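You operate a simulated robot arm through the tools that you are given. There is no shell and no other tool. Be economical: measure what you need, move in short steps, check, and stop when the job is done.

The job below is to be done with a simulated robot arm. You get a single attempt, and the scene is never put back.

TASK
The blue herb pot is dry: water it under the tap and put it back.
Fine: stand it in the basin with the green line, swing the spout over, run a little cold till the soil is dark but none runs out below, tap off; the other pot gets none.

The check looks at the end state, three seconds after you hand in, the way a careful person would. Anything else that was tipped, shoved, dropped, spilled or broken makes it a failure.

THE ROBOT
A 6-joint arm with a two-finger parallel gripper, fixed in place. Base frame: the origin is at the foot of the arm, x ahead of it, y to its left, z up. Lengths are in m, angles in degrees, forces in N, time in s.
Its first joint turns from -166.0 to 166.0 degrees. Payload 3.91 kg.
Tool frame: the origin (TCP) lies between the finger pads and is the grasp point; the fingertips stand 0.03 m ahead of it; z points along the fingers, y is the line along which they close. Largest opening 0.11 m; finger width 0.02, thickness 0.01; the body of the gripper, 0.048 by 0.112 m, starts 0.055 m behind the TCP.
Orientation is that of the tool frame in the base frame, as a unit quaternion [w, x, y, z]. With the fingers straight down and closing along the base's y, the tool's x points along the base's -x, its y along +y and its z along -z.

THE INTERFACE
- The arm moves only by the tool move_arm. Its argument "commands" is a list that holds one entry, the list of rows, each a list of 7 numbers: the shift along the base's x, y, z in units of 40 mm (1.0 is 40 mm), then the turn, a rotation vector about the base's x, y, z in units of 4 degrees (1.0 is 4 degrees), then the opening, from 0 (shut) to 1 (fully open). In form: [[[dx, dy, dz, wx, wy, wz, grip], ...]]. A call has 1 to 10 rows; each row shifts and turns the commanded pose from where the row before left it. A call with a number of a shift or a turn outside -1 to 1 is refused whole. Each row takes 0.2 s and may step no farther than 0.05 m and 8.6 degrees from the row before; otherwise, or with a gripper value out of range, the whole call is refused. Where a pose cannot be reached the arm comes as near as it can. A force on the tool above 90 N (or 10 N above the force at the start of the call, whichever is more), or a blocked arm, ends the call early, and 0.2 s more pass. Each finger travels about 0.108 m/s and halts on what it meets, pressing with about 25 N; the grip force reading is that of the motor and also rises with nothing between the fingers. The clock runs only during rows and for 0.2 s after the last one: add rows that do not move to give the fingers time. It gives the time, the measured TCP pose, the force on the tool (base axes), the opening and the grip force at its end, in the units of the frame above (readings bear some noise), and new pictures: "views" is both (left out), scene, wrist or none.
- Cameras (640 x 400 px; columns grow to the right, rows downward): "scene" is fixed at [0.0427, -0.6619, 1.5745]; the picture's right is [0.88, -0.47, 0.00], its down [-0.23, -0.44, -0.87] and it looks along [0.41, 0.77, -0.49] (base axes); focal length 373 px, centre (320, 200). "wrist" rides on the gripper at [-0.036, 0, -0.057] in the tool frame; the picture's right is [0.00, -1.00, 0.00], its down [0.97, 0.00, -0.24] and it looks along [0.24, 0.00, 0.97] (tool axes); focal length 218 px, centre (320, 200).
- lift_body(by): slides the trunk up (or, below 0, down) by that many m; the arm rides with it, the base frame stays. It gives what a move gives, with no picture.
- point_at(camera, pixels): for up to 12 pixels [column, row] of the newest picture of that camera ("zoom" is the newest enlarged one), the place [x, y, z] in the base frame of the surface seen there, good to about 0.002 m, but the place of the scene camera against the robot may be out by one fixed shift of up to 0.018 m in any direction. The clock stands still meanwhile.
- enlarge(camera, box): a new picture of the part [left, top, right, bottom] of that camera's present view, enlarged. The clock stands still meanwhile.
- hand_in(): hands the job in; it is judged then, once.

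Go step by step. Measure first, check grasps and placings, and put right what went wrong. The budget is 80 turns and 120 pictures, counting those below and the enlarged ones. Unless the task says otherwise, let go and move clear before handing in, and close with one line.

The tools are called after "Request:" by a JSON object that holds its "fn" and its "kwargs". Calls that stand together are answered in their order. move_arm: Moves the arm, as the interface text tells. Its arguments: {"type":"object","properties":{"commands":{"type":"array","items":{"type":"array","items":{"type":"array","items":{"type":"number"}}}},"views":{"type":"string","enum":["both","scene","wrist","none"]}},"required":["commands"]} The other tools are called the same way: lift_body (by) slides the trunk up or down; point_at (camera, pixels) gives the place of the surface under pixels of a picture; enlarge (camera, box) takes an enlarged picture of a part of a camera's view; hand_in () hands the job in.

At the start:

```text
t: 0.0
ee_pos: [0.3103, 0.1782, 1.333]
tool_rot: [-0.001, -0.001, 1.0, 0.001]
wrist_force: [0.0, 0.0, 0.1]
width: 0.1103
gripper_force: 0.1
trunk travel left (down, up): [-0.475, 0.065]
```

scene: 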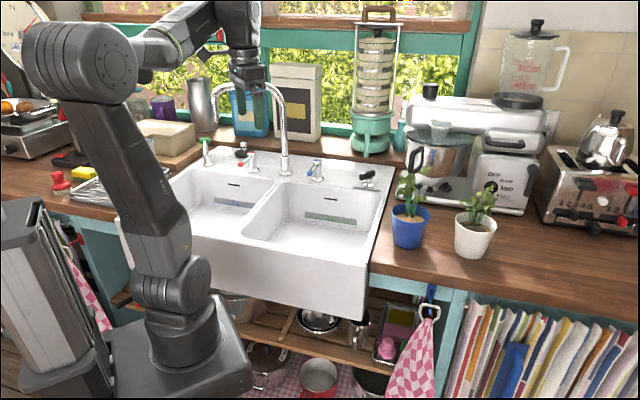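
wrist: 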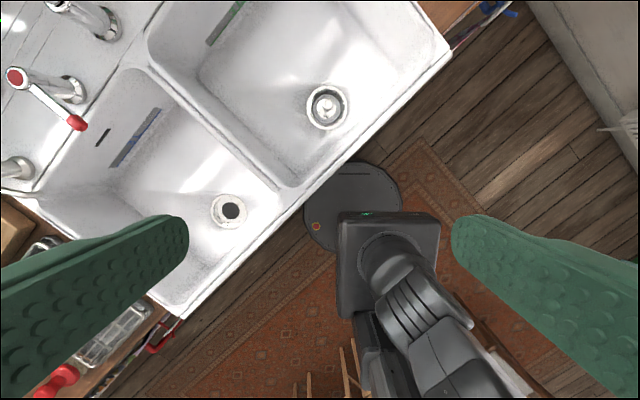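

The scene shows the blue pot near (408,225), the white pot near (475,235), and the double sink with a spout at (283,110) and taps with red (250,160) and blue (317,165) marks. I'll enlarge to see the details.

Request:
{"fn": "enlarge", "kwargs": {"camera": "scene", "box": [180, 70, 400, 250]}}

Request:
{"fn": "enlarge", "kwargs": {"camera": "scene", "box": [350, 140, 520, 280]}}

Request:
{"fn": "point_at", "kwargs": {"camera": "scene", "pixels": [[318, 160], [323, 178], [322, 217], [283, 172], [305, 140], [268, 90], [408, 208], [408, 245], [393, 210], [429, 211], [366, 180], [300, 235]]}}

```text
2.22 times, centred on (290, 160) of scene
```

zoom: 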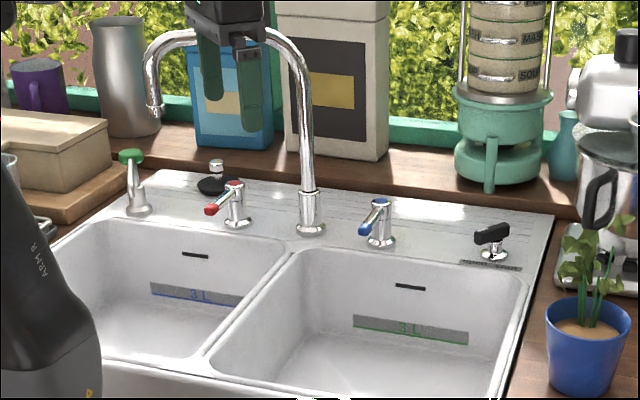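

```text
2.86 times, centred on (435, 210) of scene
```

zoom: 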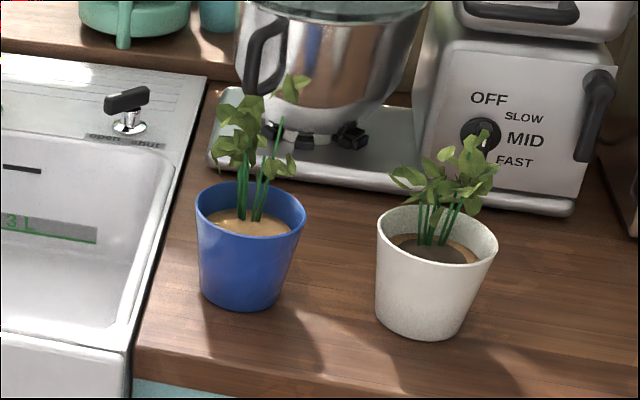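

```text
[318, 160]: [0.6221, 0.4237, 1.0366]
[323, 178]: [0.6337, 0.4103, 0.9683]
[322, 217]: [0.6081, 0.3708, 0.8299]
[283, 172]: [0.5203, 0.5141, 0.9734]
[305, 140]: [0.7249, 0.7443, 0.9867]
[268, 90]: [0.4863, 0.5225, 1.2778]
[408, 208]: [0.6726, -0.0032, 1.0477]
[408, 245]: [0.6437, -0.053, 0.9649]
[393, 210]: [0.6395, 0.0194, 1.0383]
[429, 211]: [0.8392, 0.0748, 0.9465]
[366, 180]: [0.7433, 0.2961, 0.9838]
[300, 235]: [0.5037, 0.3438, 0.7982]
```

The green-line basin is the right one and the spout tip currently hangs over the left basin. I'll enlarge the tap fittings and the open/shut knob.

Request:
{"fn": "enlarge", "kwargs": {"camera": "scene", "box": [300, 140, 400, 205]}}

Request:
{"fn": "point_at", "kwargs": {"camera": "scene", "pixels": [[233, 107], [234, 100], [240, 82], [270, 82], [285, 110], [286, 140], [286, 165], [317, 172], [309, 176], [250, 160], [245, 167], [390, 190]]}}

Request:
{"fn": "enlarge", "kwargs": {"camera": "scene", "box": [190, 70, 320, 180]}}

```text
6.15 times, centred on (350, 172) of scene
```

zoom: 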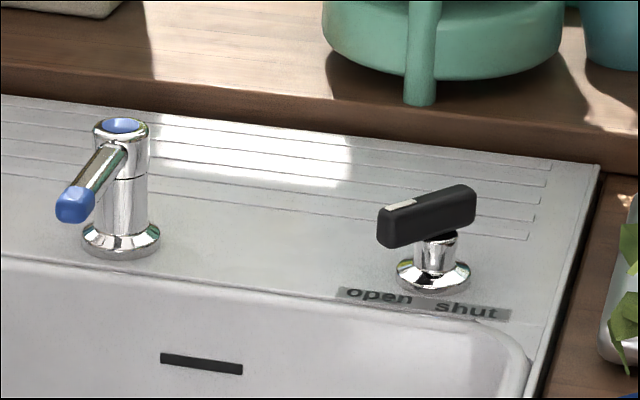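

```text
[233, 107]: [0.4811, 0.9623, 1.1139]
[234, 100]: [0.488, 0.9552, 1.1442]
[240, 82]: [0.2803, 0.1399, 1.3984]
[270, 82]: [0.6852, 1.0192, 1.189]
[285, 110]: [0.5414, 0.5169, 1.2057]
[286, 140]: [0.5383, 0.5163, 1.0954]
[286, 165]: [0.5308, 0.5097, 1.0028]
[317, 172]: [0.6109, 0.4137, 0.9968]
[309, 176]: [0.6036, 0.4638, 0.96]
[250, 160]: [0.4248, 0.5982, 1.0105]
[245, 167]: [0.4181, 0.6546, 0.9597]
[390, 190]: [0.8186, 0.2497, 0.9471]
```

```text
3.64 times, centred on (255, 125) of scene
```

zoom: 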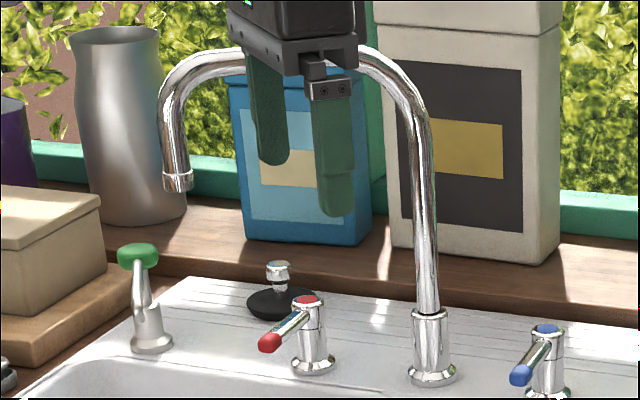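

The open/shut knob's white mark points to "open". I'll measure the spout, levers and pot on this zoom.

Request:
{"fn": "point_at", "kwargs": {"camera": "zoom", "pixels": [[178, 182], [172, 130], [185, 75], [228, 57], [370, 60], [415, 120], [430, 250], [432, 340], [548, 329], [519, 375], [306, 301], [268, 343]]}}

Request:
{"fn": "point_at", "kwargs": {"camera": "scene", "pixels": [[309, 173], [313, 170], [320, 163], [374, 171], [362, 176], [290, 182], [242, 238], [393, 186], [366, 263], [338, 219], [326, 250], [345, 250]]}}

Request:
{"fn": "enlarge", "kwargs": {"camera": "scene", "box": [370, 160, 450, 260]}}

```text
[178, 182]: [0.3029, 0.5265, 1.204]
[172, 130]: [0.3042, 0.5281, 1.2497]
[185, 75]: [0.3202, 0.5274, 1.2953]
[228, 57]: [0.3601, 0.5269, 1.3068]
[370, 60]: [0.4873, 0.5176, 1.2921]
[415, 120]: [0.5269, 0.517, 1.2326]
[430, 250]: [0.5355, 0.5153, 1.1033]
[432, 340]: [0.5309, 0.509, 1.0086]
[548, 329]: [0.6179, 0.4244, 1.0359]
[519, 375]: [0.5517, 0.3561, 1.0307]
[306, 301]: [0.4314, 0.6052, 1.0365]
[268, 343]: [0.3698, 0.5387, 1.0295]
```

```text
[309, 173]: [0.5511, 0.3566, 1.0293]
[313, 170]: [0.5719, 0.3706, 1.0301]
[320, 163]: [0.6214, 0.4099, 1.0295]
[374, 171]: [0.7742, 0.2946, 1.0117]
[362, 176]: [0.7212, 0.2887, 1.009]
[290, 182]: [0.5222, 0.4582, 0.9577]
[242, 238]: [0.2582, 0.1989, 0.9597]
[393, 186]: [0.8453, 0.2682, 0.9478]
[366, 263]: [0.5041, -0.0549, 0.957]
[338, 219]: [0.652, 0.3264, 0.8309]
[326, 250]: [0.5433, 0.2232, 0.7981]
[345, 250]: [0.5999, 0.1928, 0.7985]
```

```text
4.00 times, centred on (410, 210) of scene
```

zoom: 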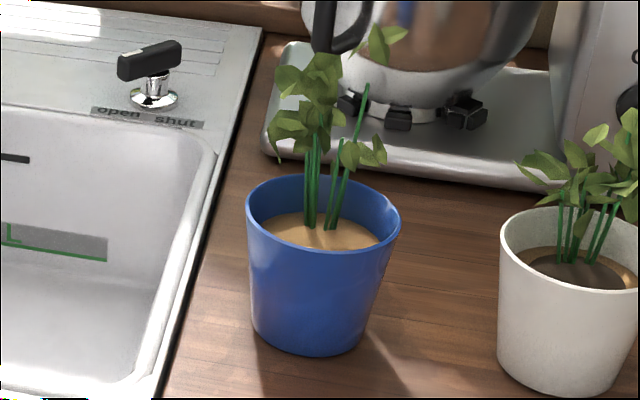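

The sink runs at about 45° to the base axes. To calibrate the scene camera I'll measure the same kind of features through the wrist camera, plus the pot in the scene zoom.

Request:
{"fn": "point_at", "kwargs": {"camera": "wrist", "pixels": [[78, 124], [14, 77], [330, 106], [230, 211], [290, 185], [453, 48], [170, 318], [225, 22], [150, 20], [380, 60], [55, 1], [245, 130]]}}

Request:
{"fn": "point_at", "kwargs": {"camera": "zoom", "pixels": [[247, 195], [400, 222], [325, 178], [315, 252], [315, 354], [253, 325], [366, 340], [323, 215], [320, 62], [383, 35], [500, 225], [560, 390]]}}

Request:
{"fn": "point_at", "kwargs": {"camera": "scene", "pixels": [[249, 167], [250, 158], [244, 162], [246, 166], [460, 215], [495, 222], [475, 255], [475, 195]]}}

```text
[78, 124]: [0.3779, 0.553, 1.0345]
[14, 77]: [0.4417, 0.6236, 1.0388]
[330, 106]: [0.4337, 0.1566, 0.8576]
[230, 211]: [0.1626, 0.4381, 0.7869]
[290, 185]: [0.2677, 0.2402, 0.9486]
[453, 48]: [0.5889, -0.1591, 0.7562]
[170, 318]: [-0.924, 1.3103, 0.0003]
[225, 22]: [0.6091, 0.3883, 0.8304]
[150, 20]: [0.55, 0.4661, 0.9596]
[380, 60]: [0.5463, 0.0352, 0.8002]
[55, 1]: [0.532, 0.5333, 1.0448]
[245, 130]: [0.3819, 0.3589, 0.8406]
```

```text
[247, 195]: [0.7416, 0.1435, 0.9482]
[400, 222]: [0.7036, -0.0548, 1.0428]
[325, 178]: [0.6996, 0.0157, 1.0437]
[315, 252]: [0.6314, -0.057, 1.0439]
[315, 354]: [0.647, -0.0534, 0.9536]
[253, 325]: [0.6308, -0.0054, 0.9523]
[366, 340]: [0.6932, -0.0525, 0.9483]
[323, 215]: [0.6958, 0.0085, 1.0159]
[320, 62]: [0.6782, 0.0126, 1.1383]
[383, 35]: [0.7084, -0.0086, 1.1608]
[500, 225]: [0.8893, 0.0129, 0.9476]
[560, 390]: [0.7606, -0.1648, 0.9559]
```

```text
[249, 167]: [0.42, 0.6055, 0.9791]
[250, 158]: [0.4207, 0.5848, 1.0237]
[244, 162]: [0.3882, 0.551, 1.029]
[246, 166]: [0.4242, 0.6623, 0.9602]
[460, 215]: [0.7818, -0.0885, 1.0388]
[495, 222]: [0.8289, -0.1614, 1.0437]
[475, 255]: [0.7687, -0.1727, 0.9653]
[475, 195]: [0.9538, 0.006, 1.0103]
```

Comparing wrist and scene points gives a scene shift of about (+0.008, +0.015, +0.003). That puts the blue pot near (0.68, 0.00), with a rim about 98 mm across at z≈1.045. I'll move to a 45° tilted standoff in front of it and refine with the wrist camera.

Request:
{"fn": "move_arm", "kwargs": {"commands": [[[0.5, -0.377, -0.2, 0, -0.9375, 0, 1], [0.5, -0.377, -0.2, 0, -0.9375, 0, 1], [0.5, -0.377, -0.3, 0, -0.9375, 0, 1], [0.5, -0.377, -0.4, 0, -0.9375, 0, 1], [0.5, -0.377, -0.4, 0, -0.9375, 0, 1], [0.5, -0.377, -0.5, 0, -0.9375, 0, 1], [0.5, -0.377, -0.5, 0, -0.9375, 0, 1], [0.5, -0.377, -0.5, 0, -0.9375, 0, 1], [0.5, -0.377, -0.5, 0, -0.9375, 0, 1], [0.5, -0.377, -0.5, 0, -0.9375, 0, 1]]], "views": "none"}}

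Request:
{"fn": "move_arm", "kwargs": {"commands": [[[0.5, -0.377, -0.4, 0, -0.9375, 0, 1], [0.5, -0.377, -0.4, 0, -0.9375, 0, 1], [0, 0, 0, 0, 0, 0, 1]]]}}

```text
t: 2.2
ee_pos: [0.5117, 0.0275, 1.1717]
tool_rot: [0.323, -0.001, 0.947, 0.001]
wrist_force: [0.0, 0.2, 0.0]
width: 0.1101
gripper_force: 0.0
trunk travel left (down, up): [-0.475, 0.065]
```

```text
t: 3.0
ee_pos: [0.5508, -0.0015, 1.1392]
tool_rot: [0.383, -0.001, 0.924, 0.0]
wrist_force: [-0.8, 0.3, 0.3]
width: 0.1102
gripper_force: 0.0
trunk travel left (down, up): [-0.475, 0.065]
```

scene: 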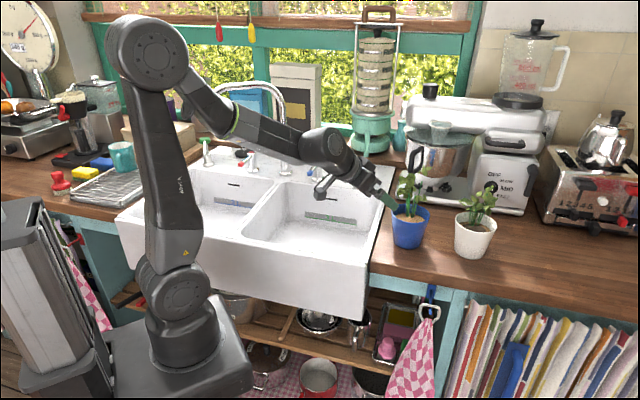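
wrist: 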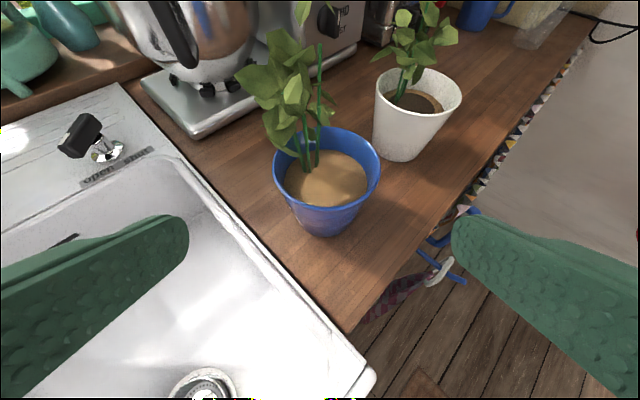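

The wrist view shows the blue pot rim centred near (327,165). I'll measure the rim points and the plant.

Request:
{"fn": "point_at", "kwargs": {"camera": "wrist", "pixels": [[274, 168], [380, 165], [330, 204], [325, 129], [330, 182], [327, 235], [310, 165], [280, 60], [295, 95], [245, 80], [378, 95], [321, 50]]}}

Request:
{"fn": "enlarge", "kwargs": {"camera": "wrist", "box": [220, 0, 460, 250]}}

```text
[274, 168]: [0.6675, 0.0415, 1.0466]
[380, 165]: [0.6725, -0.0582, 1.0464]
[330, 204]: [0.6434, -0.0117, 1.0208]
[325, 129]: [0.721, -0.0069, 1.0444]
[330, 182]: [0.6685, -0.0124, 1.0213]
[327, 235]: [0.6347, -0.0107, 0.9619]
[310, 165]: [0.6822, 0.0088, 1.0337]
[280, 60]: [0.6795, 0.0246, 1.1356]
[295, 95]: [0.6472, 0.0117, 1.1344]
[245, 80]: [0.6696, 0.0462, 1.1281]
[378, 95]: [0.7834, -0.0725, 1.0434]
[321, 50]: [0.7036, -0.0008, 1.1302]
```

```text
1.60 times, centred on (340, 125) of wrist
```

zoom: 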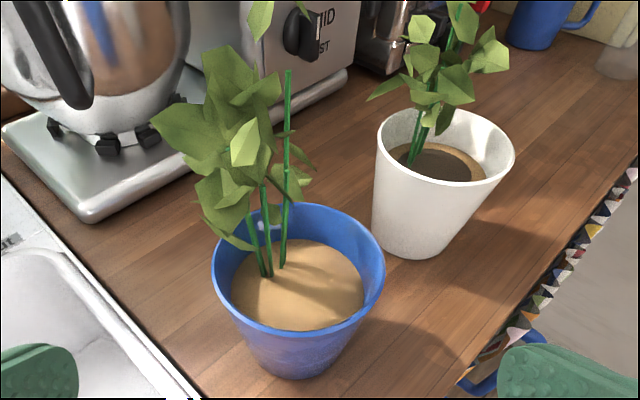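

The rim is centred at (0.671, −0.008) with a radius of 50 mm, and the leaves lean toward +y. I'll yaw +25° so the gripper body stays off the leaves, then check.

Request:
{"fn": "move_arm", "kwargs": {"commands": [[[0.11, -0.173, -0.054, 0, 0, 0.893, 1], [0.11, -0.173, -0.054, 0, 0, 0.893, 1], [0.11, -0.173, -0.054, 0, 0, 0.893, 1], [0.11, -0.173, -0.054, 0, 0, 0.893, 1], [0.11, -0.173, -0.054, 0, 0, 0.893, 1], [0.11, -0.173, -0.054, 0, 0, 0.893, 1], [0.11, -0.173, -0.054, 0, 0, 0.893, 1], [0, 0, 0, 0, 0, 0, 1]]]}}

```text
t: 4.8
ee_pos: [0.5821, -0.0502, 1.124]
tool_rot: [0.374, -0.201, 0.902, 0.082]
wrist_force: [-0.1, -0.3, 0.0]
width: 0.11
gripper_force: 0.1
trunk travel left (down, up): [-0.475, 0.065]
```

scene: 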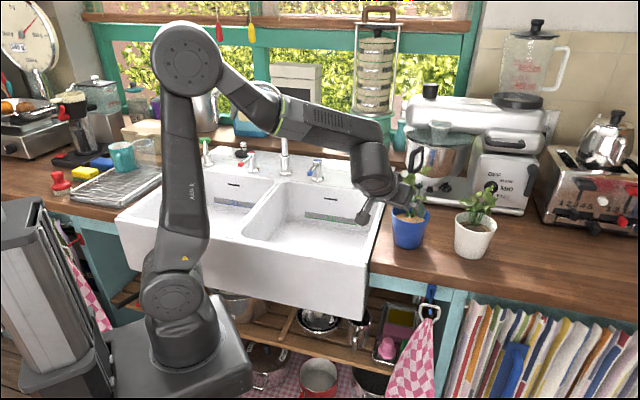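
wrist: 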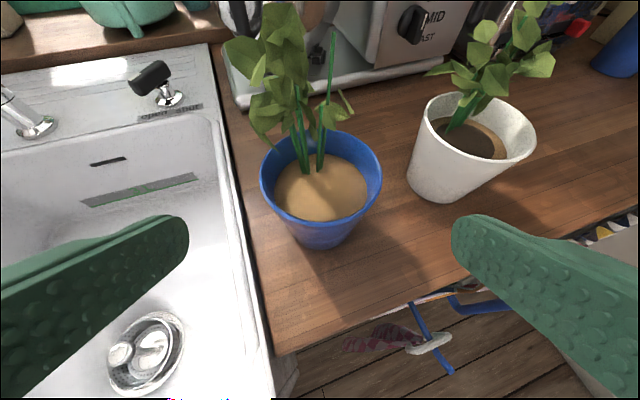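

The pot is centred between the fingers (rim columns 261–382). I'll advance along the tool axis most of the way and check.

Request:
{"fn": "move_arm", "kwargs": {"commands": [[[0.449, 0.209, -0.495, 0, 0, 0, 1], [0.449, 0.209, -0.495, 0, 0, 0, 1], [0.449, 0.209, -0.495, 0, 0, 0, 1], [0.3, 0.14, -0.33, 0, 0, 0, 1], [0, 0, 0, 0, 0, 0, 1]]]}}

```text
t: 6.0
ee_pos: [0.6482, -0.0199, 1.0521]
tool_rot: [0.374, -0.201, 0.902, 0.083]
wrist_force: [-0.1, 0.4, 0.0]
width: 0.1101
gripper_force: 0.2
trunk travel left (down, up): [-0.475, 0.065]
```

scene: 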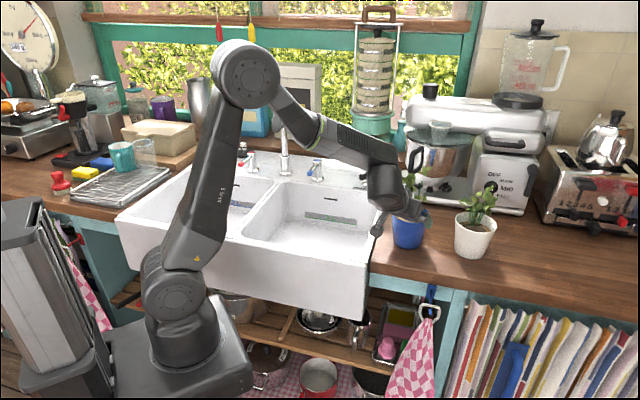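
wrist: 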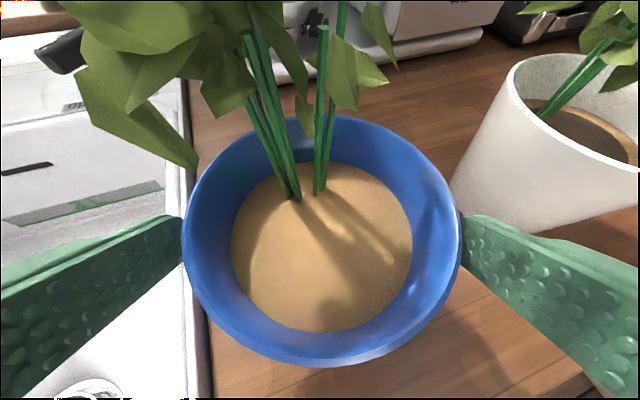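

Both fingers straddle the rim evenly. I'll advance the last 37 mm and close.

Request:
{"fn": "move_arm", "kwargs": {"commands": [[[0.285, 0.15, -0.34, 0, 0, 0, 1], [0.285, 0.15, -0.34, 0, 0, 0, 1], [0, 0, 0, 0, 0, 0, 1], [0, 0, 0, 0, 0, 0, 0.8], [0, 0, 0, 0, 0, 0, 0.6], [0, 0, 0, 0, 0, 0, 0.6]]]}}

```text
t: 7.4
ee_pos: [0.6715, -0.009, 1.0243]
tool_rot: [0.374, -0.201, 0.901, 0.082]
wrist_force: [0.2, -0.7, 3.5]
width: 0.1019
gripper_force: 24.9
trunk travel left (down, up): [-0.475, 0.065]
```

scene: 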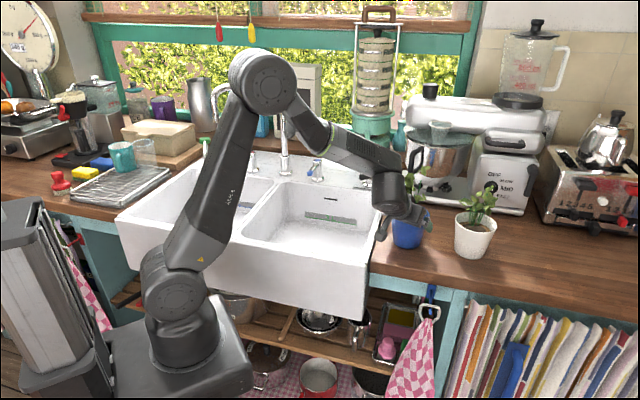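
wrist: 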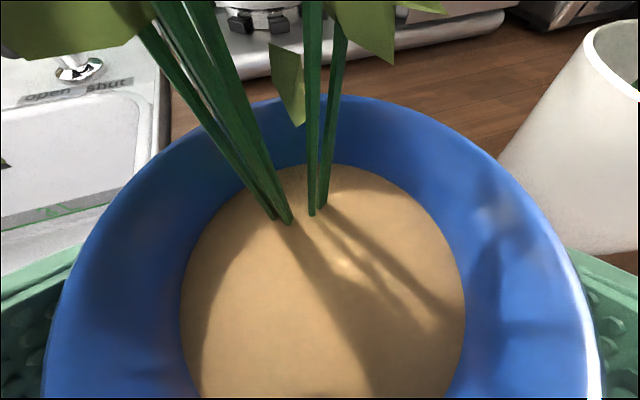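

The pot is gripped (width 0.102, grip force 25 N). I'll lift a little and check.

Request:
{"fn": "move_arm", "kwargs": {"commands": [[[0, 0, 0.4, 0, 0, 0, 0.6], [0, 0, 0.6, 0, 0, 0, 0.6], [0, 0, 0.6, 0, 0, 0, 0.6], [0, 0, 0, 0, 0, 0, 0.6]]]}}

```text
t: 8.4
ee_pos: [0.671, -0.0069, 1.0893]
tool_rot: [0.374, -0.201, 0.901, 0.083]
wrist_force: [-0.3, -0.1, -4.8]
width: 0.1018
gripper_force: 25.0
trunk travel left (down, up): [-0.475, 0.065]
```

scene: 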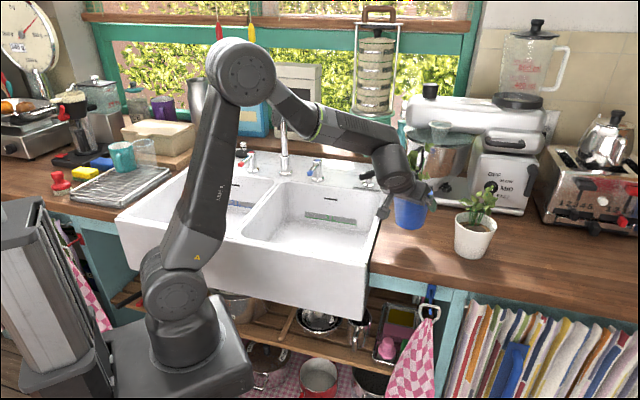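
wrist: 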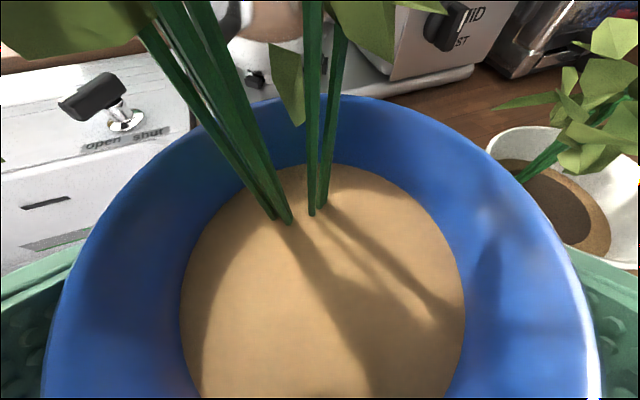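

The pot is held securely and weighs about 0.5 kg. I'll carry it over the green-line basin toward (0.544, 0.300), turning +30°.

Request:
{"fn": "move_arm", "kwargs": {"commands": [[[-0.1, 0.4, 0.5, 0, 0, 0.75, 0.6], [-0.342, 0.808, 0.5, 0, 0, 0.75, 0.6], [-0.342, 0.808, 0, 0, 0, 0.75, 0.6], [-0.342, 0.808, 0, 0, 0, 0.75, 0.6], [-0.342, 0.808, 0, 0, 0, 0.75, 0.6], [-0.342, 0.808, 0, 0, 0, 0.75, 0.6], [-0.342, 0.808, 0, 0, 0, 0.75, 0.6], [-0.342, 0.808, 0, 0, 0, 0.75, 0.6], [-0.342, 0.808, 0, 0, 0, 0.75, 0.6], [-0.342, 0.808, 0, 0, 0, 0.75, 0.6]]]}}

```text
t: 10.6
ee_pos: [0.5435, 0.2984, 1.1288]
tool_rot: [0.34, -0.428, 0.818, 0.177]
wrist_force: [0.0, 0.5, -3.7]
width: 0.1017
gripper_force: 25.2
trunk travel left (down, up): [-0.475, 0.065]
```

scene: 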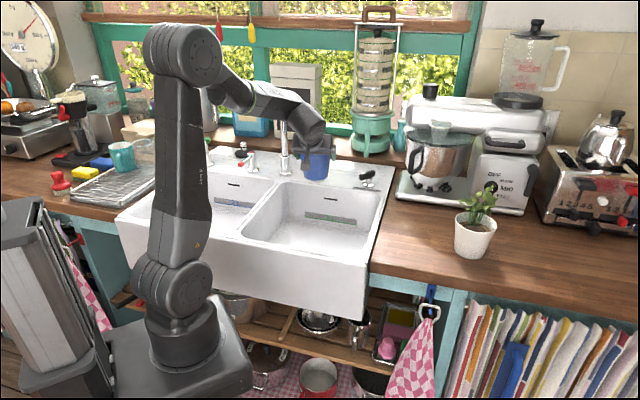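
wrist: 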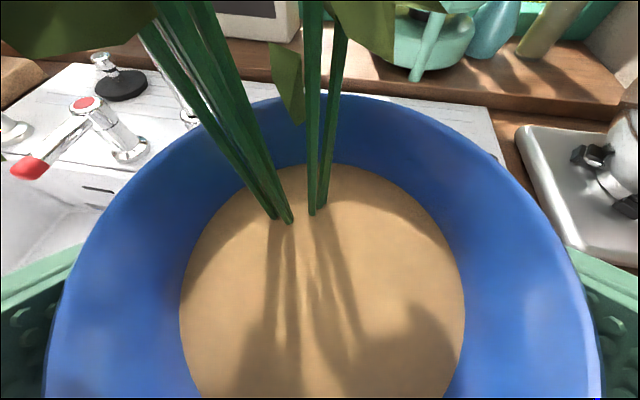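

The pot is above the basin with a clear path down. I'll lower most of the way and check clearances.

Request:
{"fn": "move_arm", "kwargs": {"commands": [[[0, 0, -0.8, 0, 0, 0, 0.6], [0, 0, -0.8, 0, 0, 0, 0.6], [0, 0, -0.8, 0, 0, 0, 0.6], [0, 0, -0.8, 0, 0, 0, 0.6], [0, 0, -0.8, 0, 0, 0, 0.6], [0, 0, -0.8, 0, 0, 0, 0.6], [0, 0, -0.5, 0, 0, 0, 0.6], [0, 0, 0, 0, 0, 0, 0.6]]]}}

```text
t: 12.4
ee_pos: [0.5447, 0.2979, 0.9168]
tool_rot: [0.339, -0.428, 0.819, 0.177]
wrist_force: [0.3, -0.6, -3.9]
width: 0.1017
gripper_force: 25.5
trunk travel left (down, up): [-0.475, 0.065]
```

scene: 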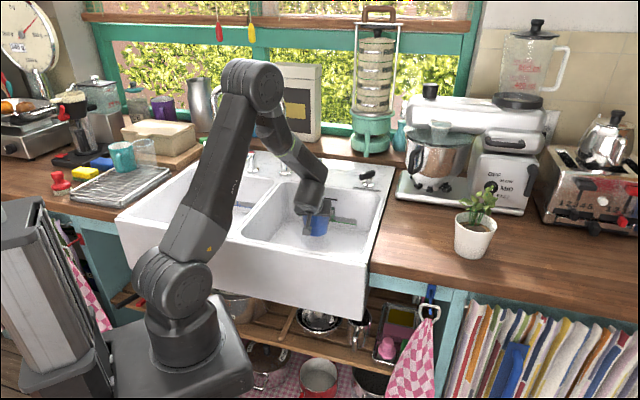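
wrist: 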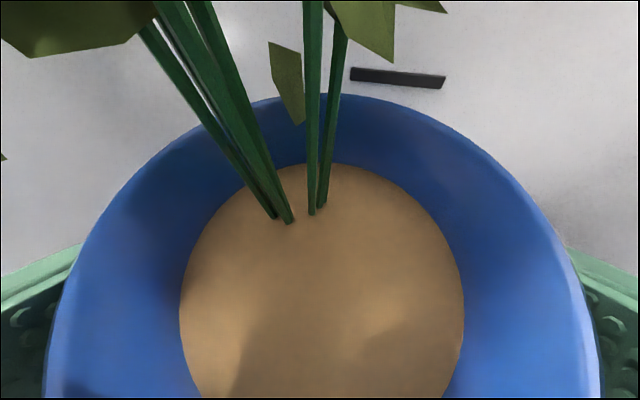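

No contact yet and about 43 mm is left to go. I'll descend slowly and watch the force.

Request:
{"fn": "move_arm", "kwargs": {"commands": [[[0, 0, -0.4, 0, 0, 0, 0.6], [0, 0, -0.4, 0, 0, 0, 0.6], [0, 0, -0.15, 0, 0, 0, 0.6], [0, 0, 0, 0, 0, 0, 0.6]]], "views": "scene"}}

Request:
{"fn": "enlarge", "kwargs": {"camera": "scene", "box": [260, 160, 400, 260]}}

```text
t: 13.4
ee_pos: [0.5444, 0.2987, 0.8786]
tool_rot: [0.339, -0.428, 0.819, 0.176]
wrist_force: [0.2, -0.9, -3.8]
width: 0.1018
gripper_force: 25.3
trunk travel left (down, up): [-0.475, 0.065]
```

scene: 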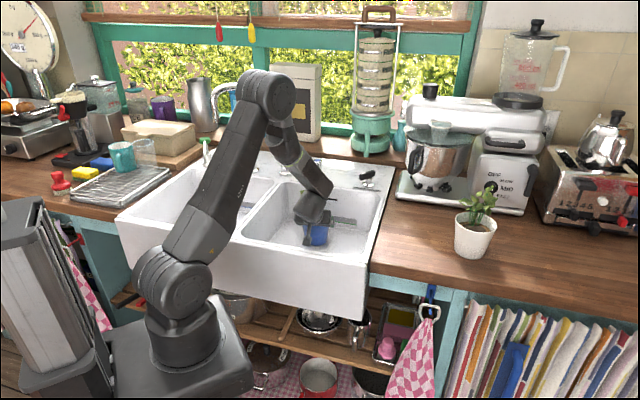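

```text
4.00 times, centred on (330, 210) of scene
```

zoom: 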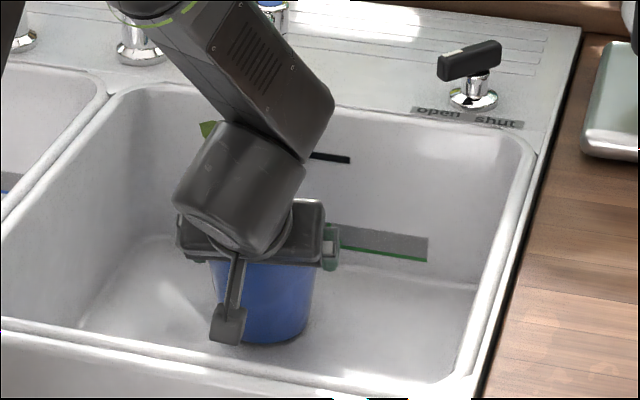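

Request:
{"fn": "move_arm", "kwargs": {"commands": [[[0, 0, -0.07, 0, 0, 0, 0.6], [0, 0, -0.05, 0, 0, 0, 0.6], [0, 0, 0, 0, 0, 0, 0.6]]], "views": "none"}}

```text
t: 14.2
ee_pos: [0.5425, 0.2991, 0.8747]
tool_rot: [0.34, -0.428, 0.819, 0.177]
wrist_force: [0.2, -1.1, 2.6]
width: 0.1016
gripper_force: 25.3
trunk travel left (down, up): [-0.475, 0.065]
```

The vertical force flipped from −3.8 to +2.6 N, so the pot is standing on the basin floor. I'll release and back out along the tool axis.

Request:
{"fn": "move_arm", "kwargs": {"commands": [[[0, 0, 0, 0, 0, 0, 1], [0, 0, 0, 0, 0, 0, 1], [-0.15, -0.2, 0.25, 0, 0, 0, 1], [-0.284, -0.405, 0.495, 0, 0, 0, 1], [-0.284, -0.405, 0.495, 0, 0, 0, 1], [-0.284, -0.405, 0.495, 0, 0, 0, 1], [-0.284, -0.405, 0.495, 0, 0, 0, 1], [-0.284, -0.405, 0.495, 0, 0, 0, 1], [0, 0, 0, 0, 0, 0, 1]]]}}

```text
t: 16.2
ee_pos: [0.4804, 0.2096, 0.9842]
tool_rot: [0.34, -0.427, 0.819, 0.176]
wrist_force: [1.2, -0.2, 0.0]
width: 0.1102
gripper_force: 0.0
trunk travel left (down, up): [-0.475, 0.065]
```

scene: 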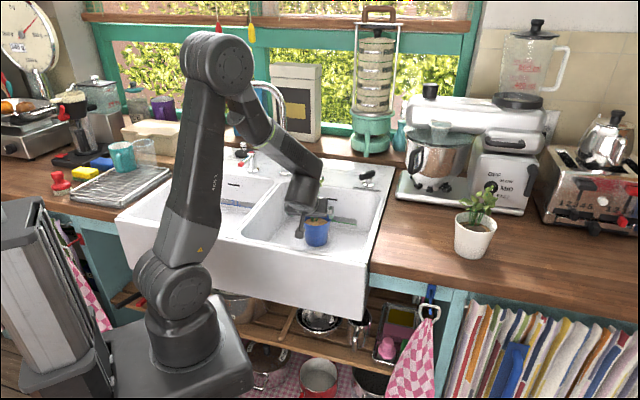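
wrist: 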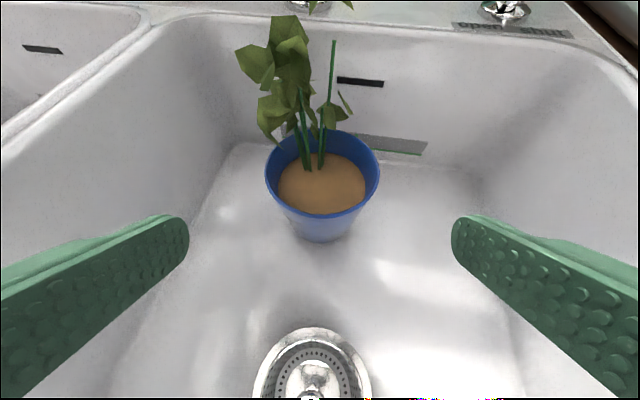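

The pot stands upright beside the strainer. Next I'll rise, return the tool to vertical and head over the spout arch.

Request:
{"fn": "move_arm", "kwargs": {"commands": [[[-0.2, 0.1, 1, -0.768, 0.538, 0, 1], [-0.2, 0.1, 1, -0.768, 0.538, 0, 1], [-0.2, 0.2, 1, -0.768, 0.538, 0, 1], [-0.2, 0.3, 1, -0.768, 0.538, 0, 1], [-0.2, 0.4, 1, -0.768, 0.538, 0, 1], [-0.2, 0.5, 1, -0.768, 0.538, 0, 1], [-0.2, 0.5, 1, -0.768, 0.538, 0, 1], [-0.2, 0.5, 1, -0.768, 0.538, 0, 1], [-0.2, 0.5, 1, -0.768, 0.538, 0, 1], [-0.2, 0.5, 1, -0.768, 0.538, 0, 1]]], "views": "none"}}

Request:
{"fn": "move_arm", "kwargs": {"commands": [[[-0.1, 0.5, 0.5, -0.768, 0.538, 0, 1], [-0.1, 0.5, 0.4, -0.768, 0.538, 0, 1], [-0.1, 0.5, 0, 0, 0, -0.83, 1], [-0.1, 0.5, 0, 0, 0, -0.83, 1], [-0.1, 0.5, 0, 0, 0, -0.83, 1], [0, 0, 0, 0, 0, 0, 1]]]}}

```text
t: 18.4
ee_pos: [0.4002, 0.3553, 1.3829]
tool_rot: [0.058, -0.462, 0.885, 0.03]
wrist_force: [-0.8, 0.2, 0.2]
width: 0.1101
gripper_force: 0.0
trunk travel left (down, up): [-0.475, 0.065]
```

```text
t: 19.8
ee_pos: [0.3649, 0.4362, 1.3573]
tool_rot: [0.001, -0.383, 0.924, 0.002]
wrist_force: [0.3, -0.3, -0.3]
width: 0.1099
gripper_force: 0.0
out of reach, approached as far as the arm can: row 1, 2, 3, 4, 5
trunk travel left (down, up): [-0.475, 0.065]
```

scene: 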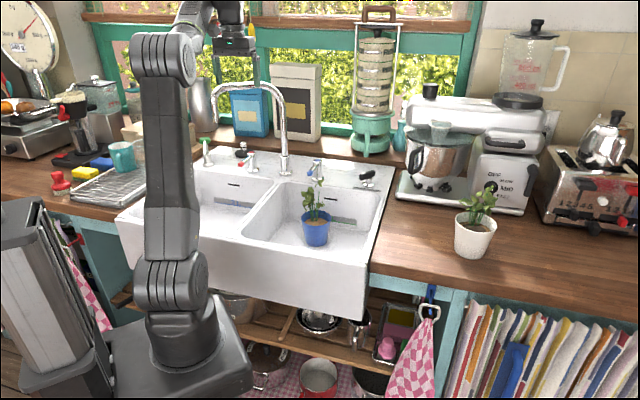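
wrist: 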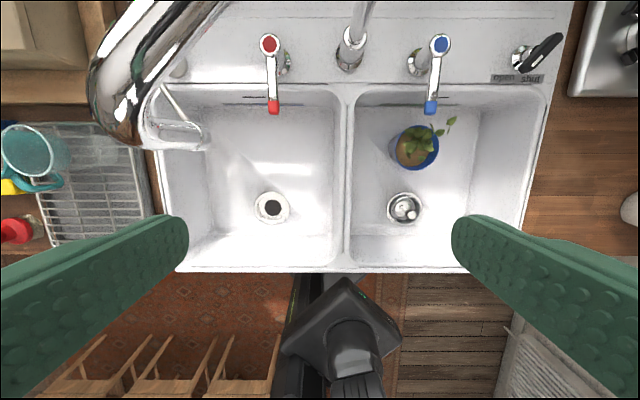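

The height was at the arm's limit, so I'll raise the trunk. First I'll measure the spout and blue lever in the wrist view, since these points carry no scene offset.

Request:
{"fn": "point_at", "kwargs": {"camera": "wrist", "pixels": [[108, 95], [125, 65], [150, 40], [185, 20], [200, 6], [352, 40], [441, 44], [431, 105], [270, 43], [273, 105], [425, 132], [406, 208]]}}

Request:
{"fn": "lift_body", "kwargs": {"by": 0.06}}

```text
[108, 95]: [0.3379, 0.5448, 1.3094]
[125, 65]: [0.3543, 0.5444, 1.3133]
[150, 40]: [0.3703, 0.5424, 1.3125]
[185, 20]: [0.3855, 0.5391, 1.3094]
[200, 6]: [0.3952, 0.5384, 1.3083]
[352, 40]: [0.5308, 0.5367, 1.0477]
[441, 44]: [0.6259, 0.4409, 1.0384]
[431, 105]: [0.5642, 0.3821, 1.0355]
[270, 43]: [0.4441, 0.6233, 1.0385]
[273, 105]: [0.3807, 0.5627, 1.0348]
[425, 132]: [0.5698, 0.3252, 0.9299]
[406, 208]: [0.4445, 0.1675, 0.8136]
```

```text
t: 20.8
ee_pos: [0.3646, 0.4363, 1.4176]
tool_rot: [0.002, -0.384, 0.923, 0.002]
wrist_force: [-0.2, 0.4, -0.7]
width: 0.1101
gripper_force: 0.1
trunk travel left (down, up): [-0.535, 0.005]
```

The spout arch is near (0.365, 0.544) with its top at 1.313. I'll move over it at the raised height.

Request:
{"fn": "move_arm", "kwargs": {"commands": [[[0, 0.7, 0, 0, 0, 0, 1], [0, 0.7, 0, 0, 0, 0, 1], [0, 0.7, 0, 0, 0, 0, 1], [0, 0.6, 0, 0, 0, 0, 1], [0, 0, 0, 0, 0, 0, 1]]]}}

```text
t: 22.0
ee_pos: [0.3525, 0.5241, 1.3807]
tool_rot: [0.004, -0.384, 0.923, 0.002]
wrist_force: [0.4, 0.6, 0.3]
width: 0.11
gripper_force: 0.1
out of reach, approached as far as the arm can: row 1, 2, 3, 4
trunk travel left (down, up): [-0.535, 0.005]
```

scene: 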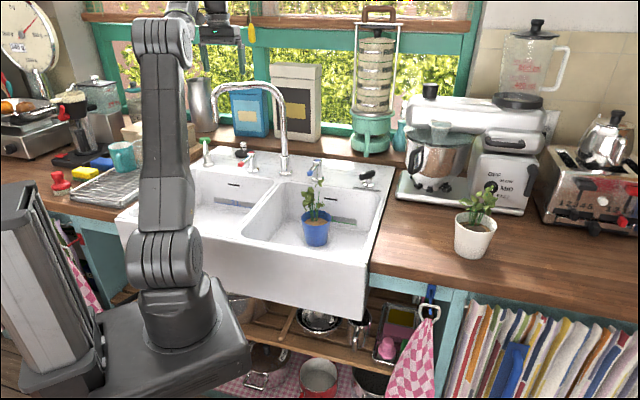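
wrist: 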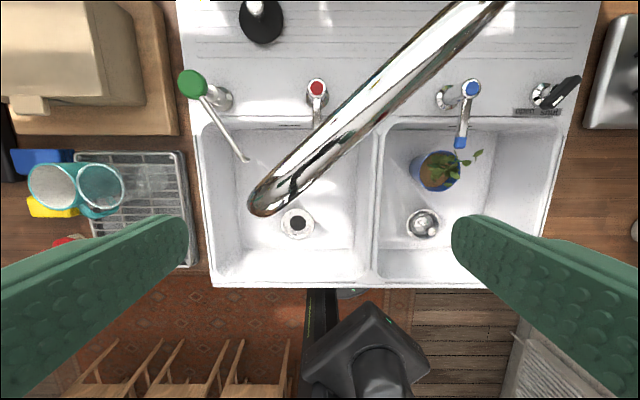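

I'm almost over the arch, and descending will bring the pose within reach. I'll go down in steps.

Request:
{"fn": "move_arm", "kwargs": {"commands": [[[0, 0, -0.8, 0, 0, 0, 1], [0, 0, -0.7, 0, 0, 0, 1], [0, 0, 0, 0, 0, 0, 1]]]}}

```text
t: 22.8
ee_pos: [0.3524, 0.5249, 1.3186]
tool_rot: [0.003, -0.385, 0.923, 0.002]
wrist_force: [-0.4, 0.6, 0.6]
width: 0.1102
gripper_force: 0.1
trunk travel left (down, up): [-0.535, 0.005]
```

scene: 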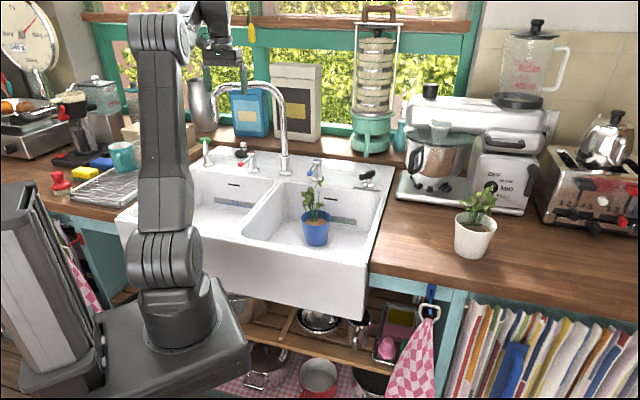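
wrist: 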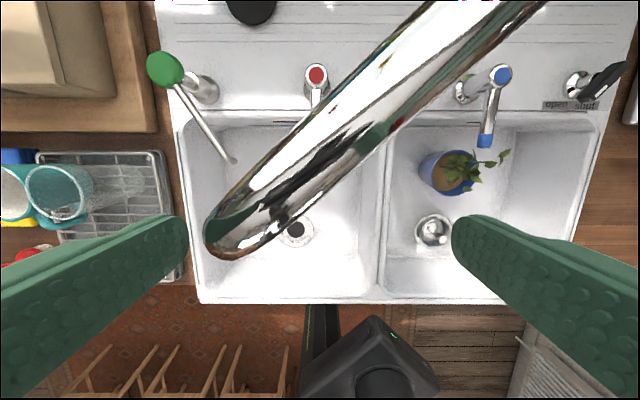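

The commanded pose follows the reached pose. I'll centre the fingers over the tube (to about 0.367, 0.543) and lower to z≈1.295.

Request:
{"fn": "move_arm", "kwargs": {"commands": [[[0.37, 0.45, 0, 0, 0, 0, 1], [0, 0, -0.5, 0, 0, 0, 1], [0, 0, 0, 0, 0, 0, 1]]]}}

```text
t: 23.6
ee_pos: [0.3671, 0.5424, 1.2993]
tool_rot: [0.001, -0.384, 0.923, 0.001]
wrist_force: [0.3, 0.7, 0.3]
width: 0.1101
gripper_force: 0.1
trunk travel left (down, up): [-0.535, 0.005]
```

scene: 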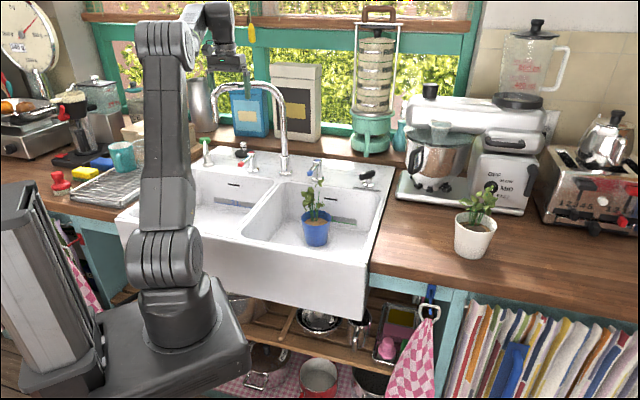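
wrist: 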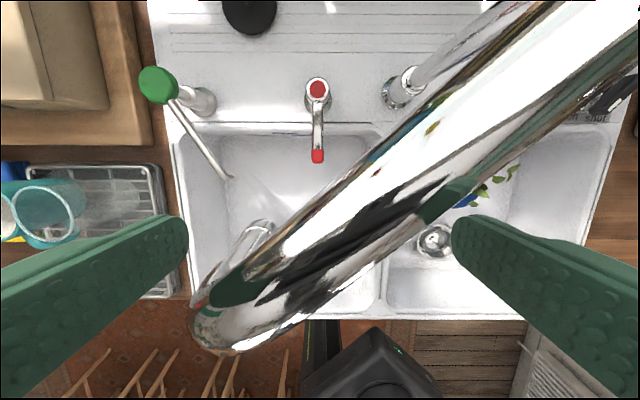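

The fingers straddle the arch with gaps on both sides. I'll swing the first 50° along the arc about the pivot (0.54, 0.53).

Request:
{"fn": "move_arm", "kwargs": {"commands": [[[0.0125, -0.755, 0, 0, 0, 0, 1], [0.145, -0.74, 0, 0, 0, 0, 1], [0.27, -0.7025, 0, 0, 0, 0, 1], [0.3875, -0.6475, 0, 0, 0, 0, 1], [0.495, -0.5675, 0, 0, 0, 0, 1], [0, 0, 0, 0, 0, 0, 1]]]}}

```text
t: 25.0
ee_pos: [0.421, 0.4046, 1.2994]
tool_rot: [0.002, -0.384, 0.923, 0.001]
wrist_force: [0.8, 0.2, 0.0]
width: 0.1097
gripper_force: 0.1
trunk travel left (down, up): [-0.535, 0.005]
```

scene: 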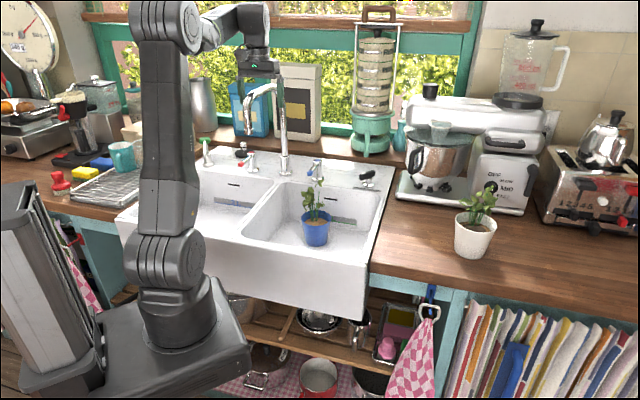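
wrist: 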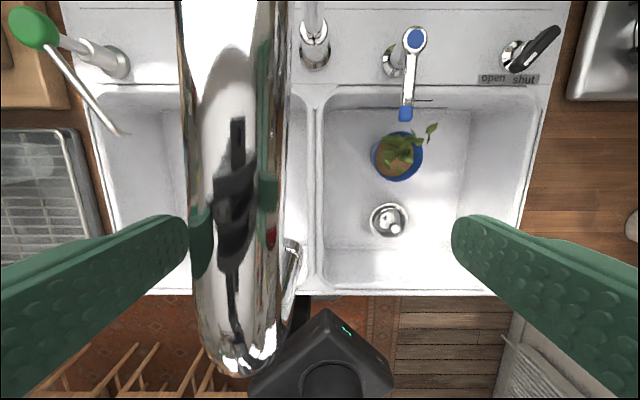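

The spout follows the left finger. I'll continue the swing.

Request:
{"fn": "move_arm", "kwargs": {"commands": [[[0.5875, -0.475, 0, 0, 0, 0, 1], [0.6575, -0.365, 0, 0, 0, 0, 1], [0.7125, -0.2475, 0, 0, 0, 0, 1], [0.745, -0.1175, 0, 0, 0, 0, 1], [0.56, 0.01, 0, 0, 0, 0, 1], [0, 0, 0, 0, 0, 0, 1]]]}}

```text
t: 26.4
ee_pos: [0.5486, 0.3565, 1.2991]
tool_rot: [0.002, -0.385, 0.923, 0.002]
wrist_force: [0.7, -0.4, 0.0]
width: 0.1102
gripper_force: 0.0
trunk travel left (down, up): [-0.535, 0.005]
```

scene: 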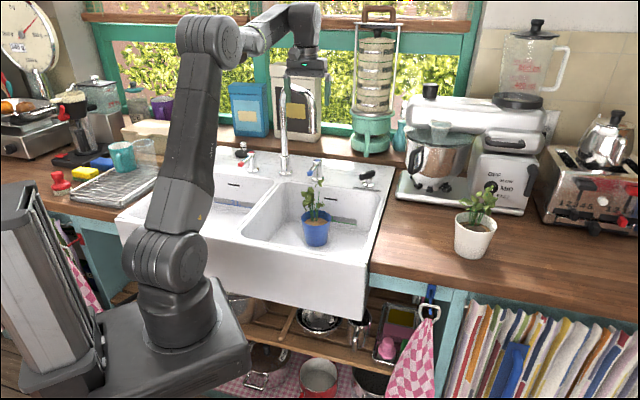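
wrist: 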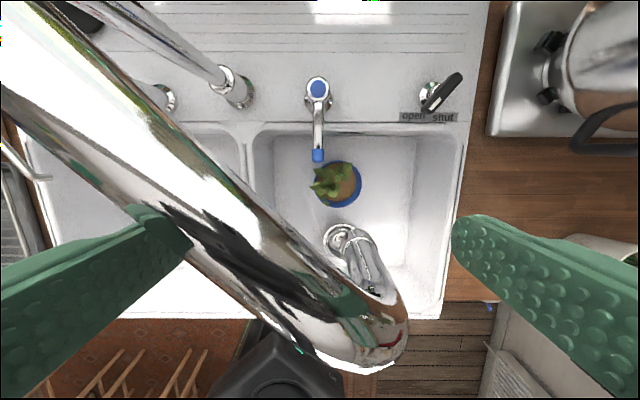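

The spout is almost over the pot. I'll measure the spout tip and the pot.

Request:
{"fn": "enlarge", "kwargs": {"camera": "scene", "box": [265, 75, 365, 255]}}

Request:
{"fn": "point_at", "kwargs": {"camera": "wrist", "pixels": [[395, 330], [340, 275], [200, 130], [362, 185], [376, 280], [345, 185]]}}

```text
2.22 times, centred on (315, 165) of scene
```

zoom: 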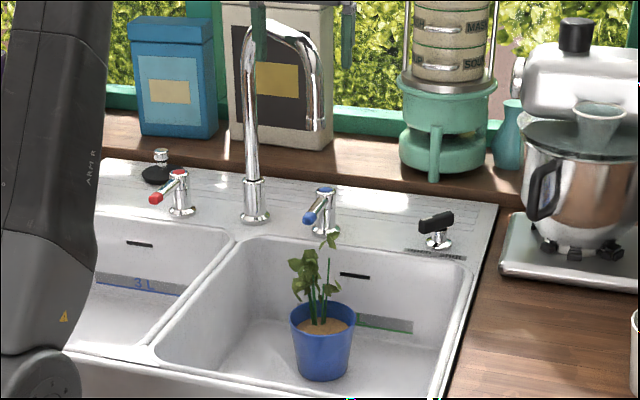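

```text
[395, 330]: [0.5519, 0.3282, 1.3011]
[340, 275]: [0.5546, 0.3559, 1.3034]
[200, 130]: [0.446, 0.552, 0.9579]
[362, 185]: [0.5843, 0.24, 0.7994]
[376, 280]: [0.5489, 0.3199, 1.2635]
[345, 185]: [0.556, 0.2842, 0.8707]
```

Request:
{"fn": "point_at", "kwargs": {"camera": "zoom", "pixels": [[318, 128], [317, 105], [308, 60], [285, 35], [252, 120], [252, 180], [292, 322], [354, 325], [323, 306], [322, 344], [322, 326], [330, 239]]}}

Request:
{"fn": "enlarge", "kwargs": {"camera": "wrist", "box": [260, 60, 460, 380]}}

```text
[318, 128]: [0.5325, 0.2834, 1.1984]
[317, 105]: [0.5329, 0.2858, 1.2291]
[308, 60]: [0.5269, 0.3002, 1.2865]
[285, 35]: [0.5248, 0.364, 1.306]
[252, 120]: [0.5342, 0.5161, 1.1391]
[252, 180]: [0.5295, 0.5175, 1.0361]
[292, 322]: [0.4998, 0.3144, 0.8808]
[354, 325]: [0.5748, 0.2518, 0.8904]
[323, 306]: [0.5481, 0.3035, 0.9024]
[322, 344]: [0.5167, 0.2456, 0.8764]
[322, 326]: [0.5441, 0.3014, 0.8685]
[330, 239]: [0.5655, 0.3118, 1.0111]
```

```text
1.25 times, centred on (360, 220) of wrist
```

zoom: 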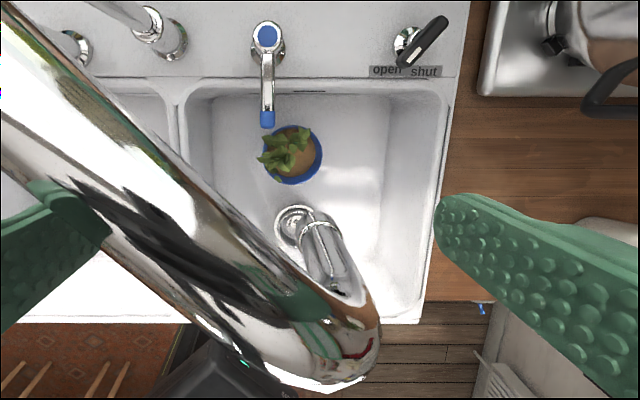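

The spout mouth comes out near (0.547, 0.311), over the pot's soil (centre 0.544, 0.300). I'll centre the fingers off the tube, slide out past the spout end along −y, and take a look.

Request:
{"fn": "move_arm", "kwargs": {"commands": [[[-0.2, 0, 0, 0, 0, 0, 1], [0, -0.7, 0, 0, 0, 0, 1], [0, -0.8, 0, 0, 0, 0, 1], [0, -0.8, 0, 0, 0, 0, 1], [0, -0.8, 0, 0, 0, 0, 1], [0, 0, 0, 0, 0, 0, 1]]]}}

```text
t: 27.8
ee_pos: [0.5424, 0.2351, 1.3003]
tool_rot: [0.002, -0.384, 0.923, 0.002]
wrist_force: [-0.4, 0.2, -0.1]
width: 0.1099
gripper_force: 0.1
trunk travel left (down, up): [-0.535, 0.005]
```

scene: 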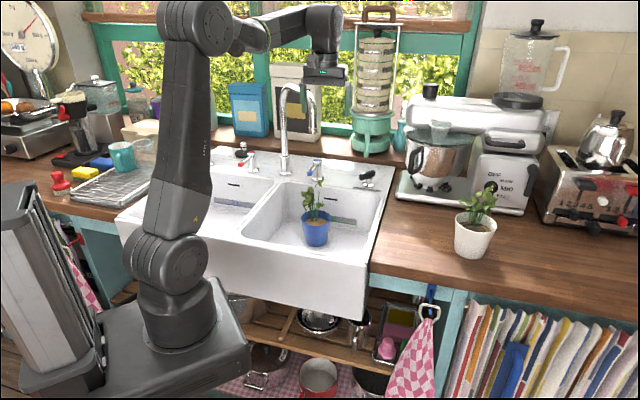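
wrist: 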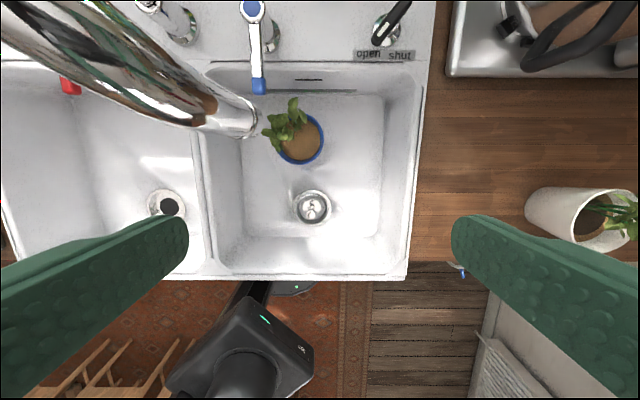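

The fingers are clear of the spout. I'll confirm spout, pot and lever positions through the wrist camera.

Request:
{"fn": "point_at", "kwargs": {"camera": "wrist", "pixels": [[250, 118], [230, 130], [200, 110], [323, 138], [300, 163], [297, 148], [290, 130], [252, 10], [256, 45], [258, 85], [262, 40], [293, 105]]}}

Request:
{"fn": "enlarge", "kwargs": {"camera": "wrist", "box": [180, 0, 380, 190]}}

```text
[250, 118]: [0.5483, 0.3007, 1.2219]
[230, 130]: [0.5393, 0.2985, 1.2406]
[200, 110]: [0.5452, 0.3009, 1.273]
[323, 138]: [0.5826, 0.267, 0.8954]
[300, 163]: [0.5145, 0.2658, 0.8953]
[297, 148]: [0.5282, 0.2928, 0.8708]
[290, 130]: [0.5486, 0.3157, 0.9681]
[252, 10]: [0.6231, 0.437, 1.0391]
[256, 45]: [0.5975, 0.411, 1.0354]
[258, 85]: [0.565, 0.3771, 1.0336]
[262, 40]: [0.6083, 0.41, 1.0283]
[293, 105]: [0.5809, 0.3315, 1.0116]
```

```text
2.11 times, centred on (280, 95) of wrist
```

zoom: 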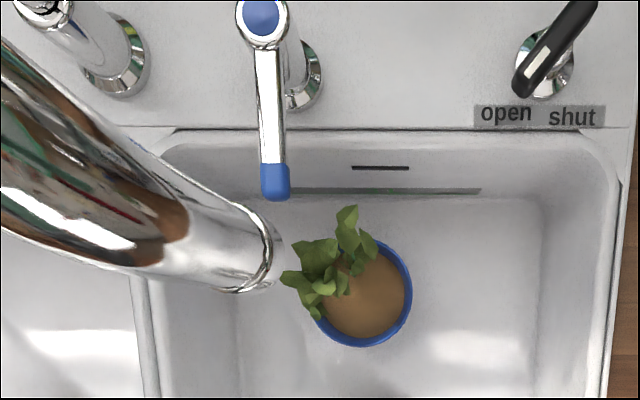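

Spout mouth is at (0.546, 0.313) and pot centre at (0.549, 0.303), so they are aligned. I'll narrow the fingers, lean the tool 25° to the right and go round to the right of the spout toward the cold lever.

Request:
{"fn": "move_arm", "kwargs": {"commands": [[[0, -0.5, 0, 0, 0, 0, 0.55], [0, 0, 0, 0, 0, 0, 0.55], [0.42, 0, -0.357, 0.626, 0.637, 0, 0.55], [0.42, 0, -0.357, 0.626, 0.637, 0, 0.55], [0.42, 0, -0.357, 0.626, 0.637, 0, 0.55], [0.42, 0, -0.357, 0.626, 0.637, 0, 0.55], [0.42, 0.4, -0.357, 0.626, 0.637, 0, 0.55], [0.42, 0.4, -0.357, 0.626, 0.637, 0, 0.55], [0.42, 0.4, -0.357, 0.626, 0.637, 0, 0.55], [0, 0, 0, 0, 0, 0, 0.55]]]}}

```text
t: 30.0
ee_pos: [0.6598, 0.2617, 1.1998]
tool_rot: [-0.082, -0.375, 0.901, 0.2]
wrist_force: [-0.6, 0.2, 0.6]
width: 0.0607
gripper_force: 0.0
trunk travel left (down, up): [-0.535, 0.005]
```

scene: 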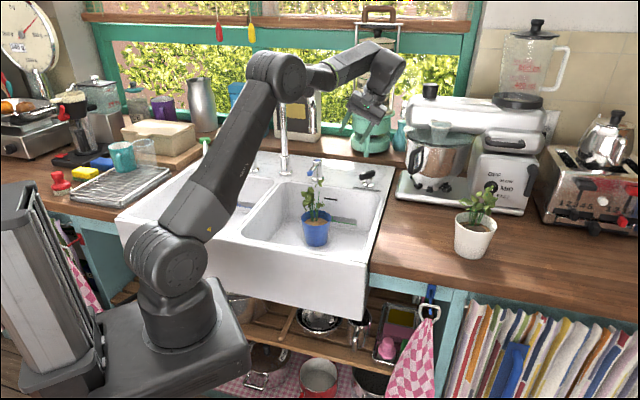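
wrist: 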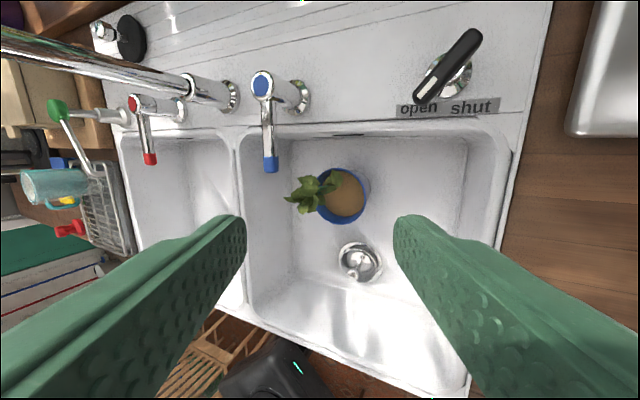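

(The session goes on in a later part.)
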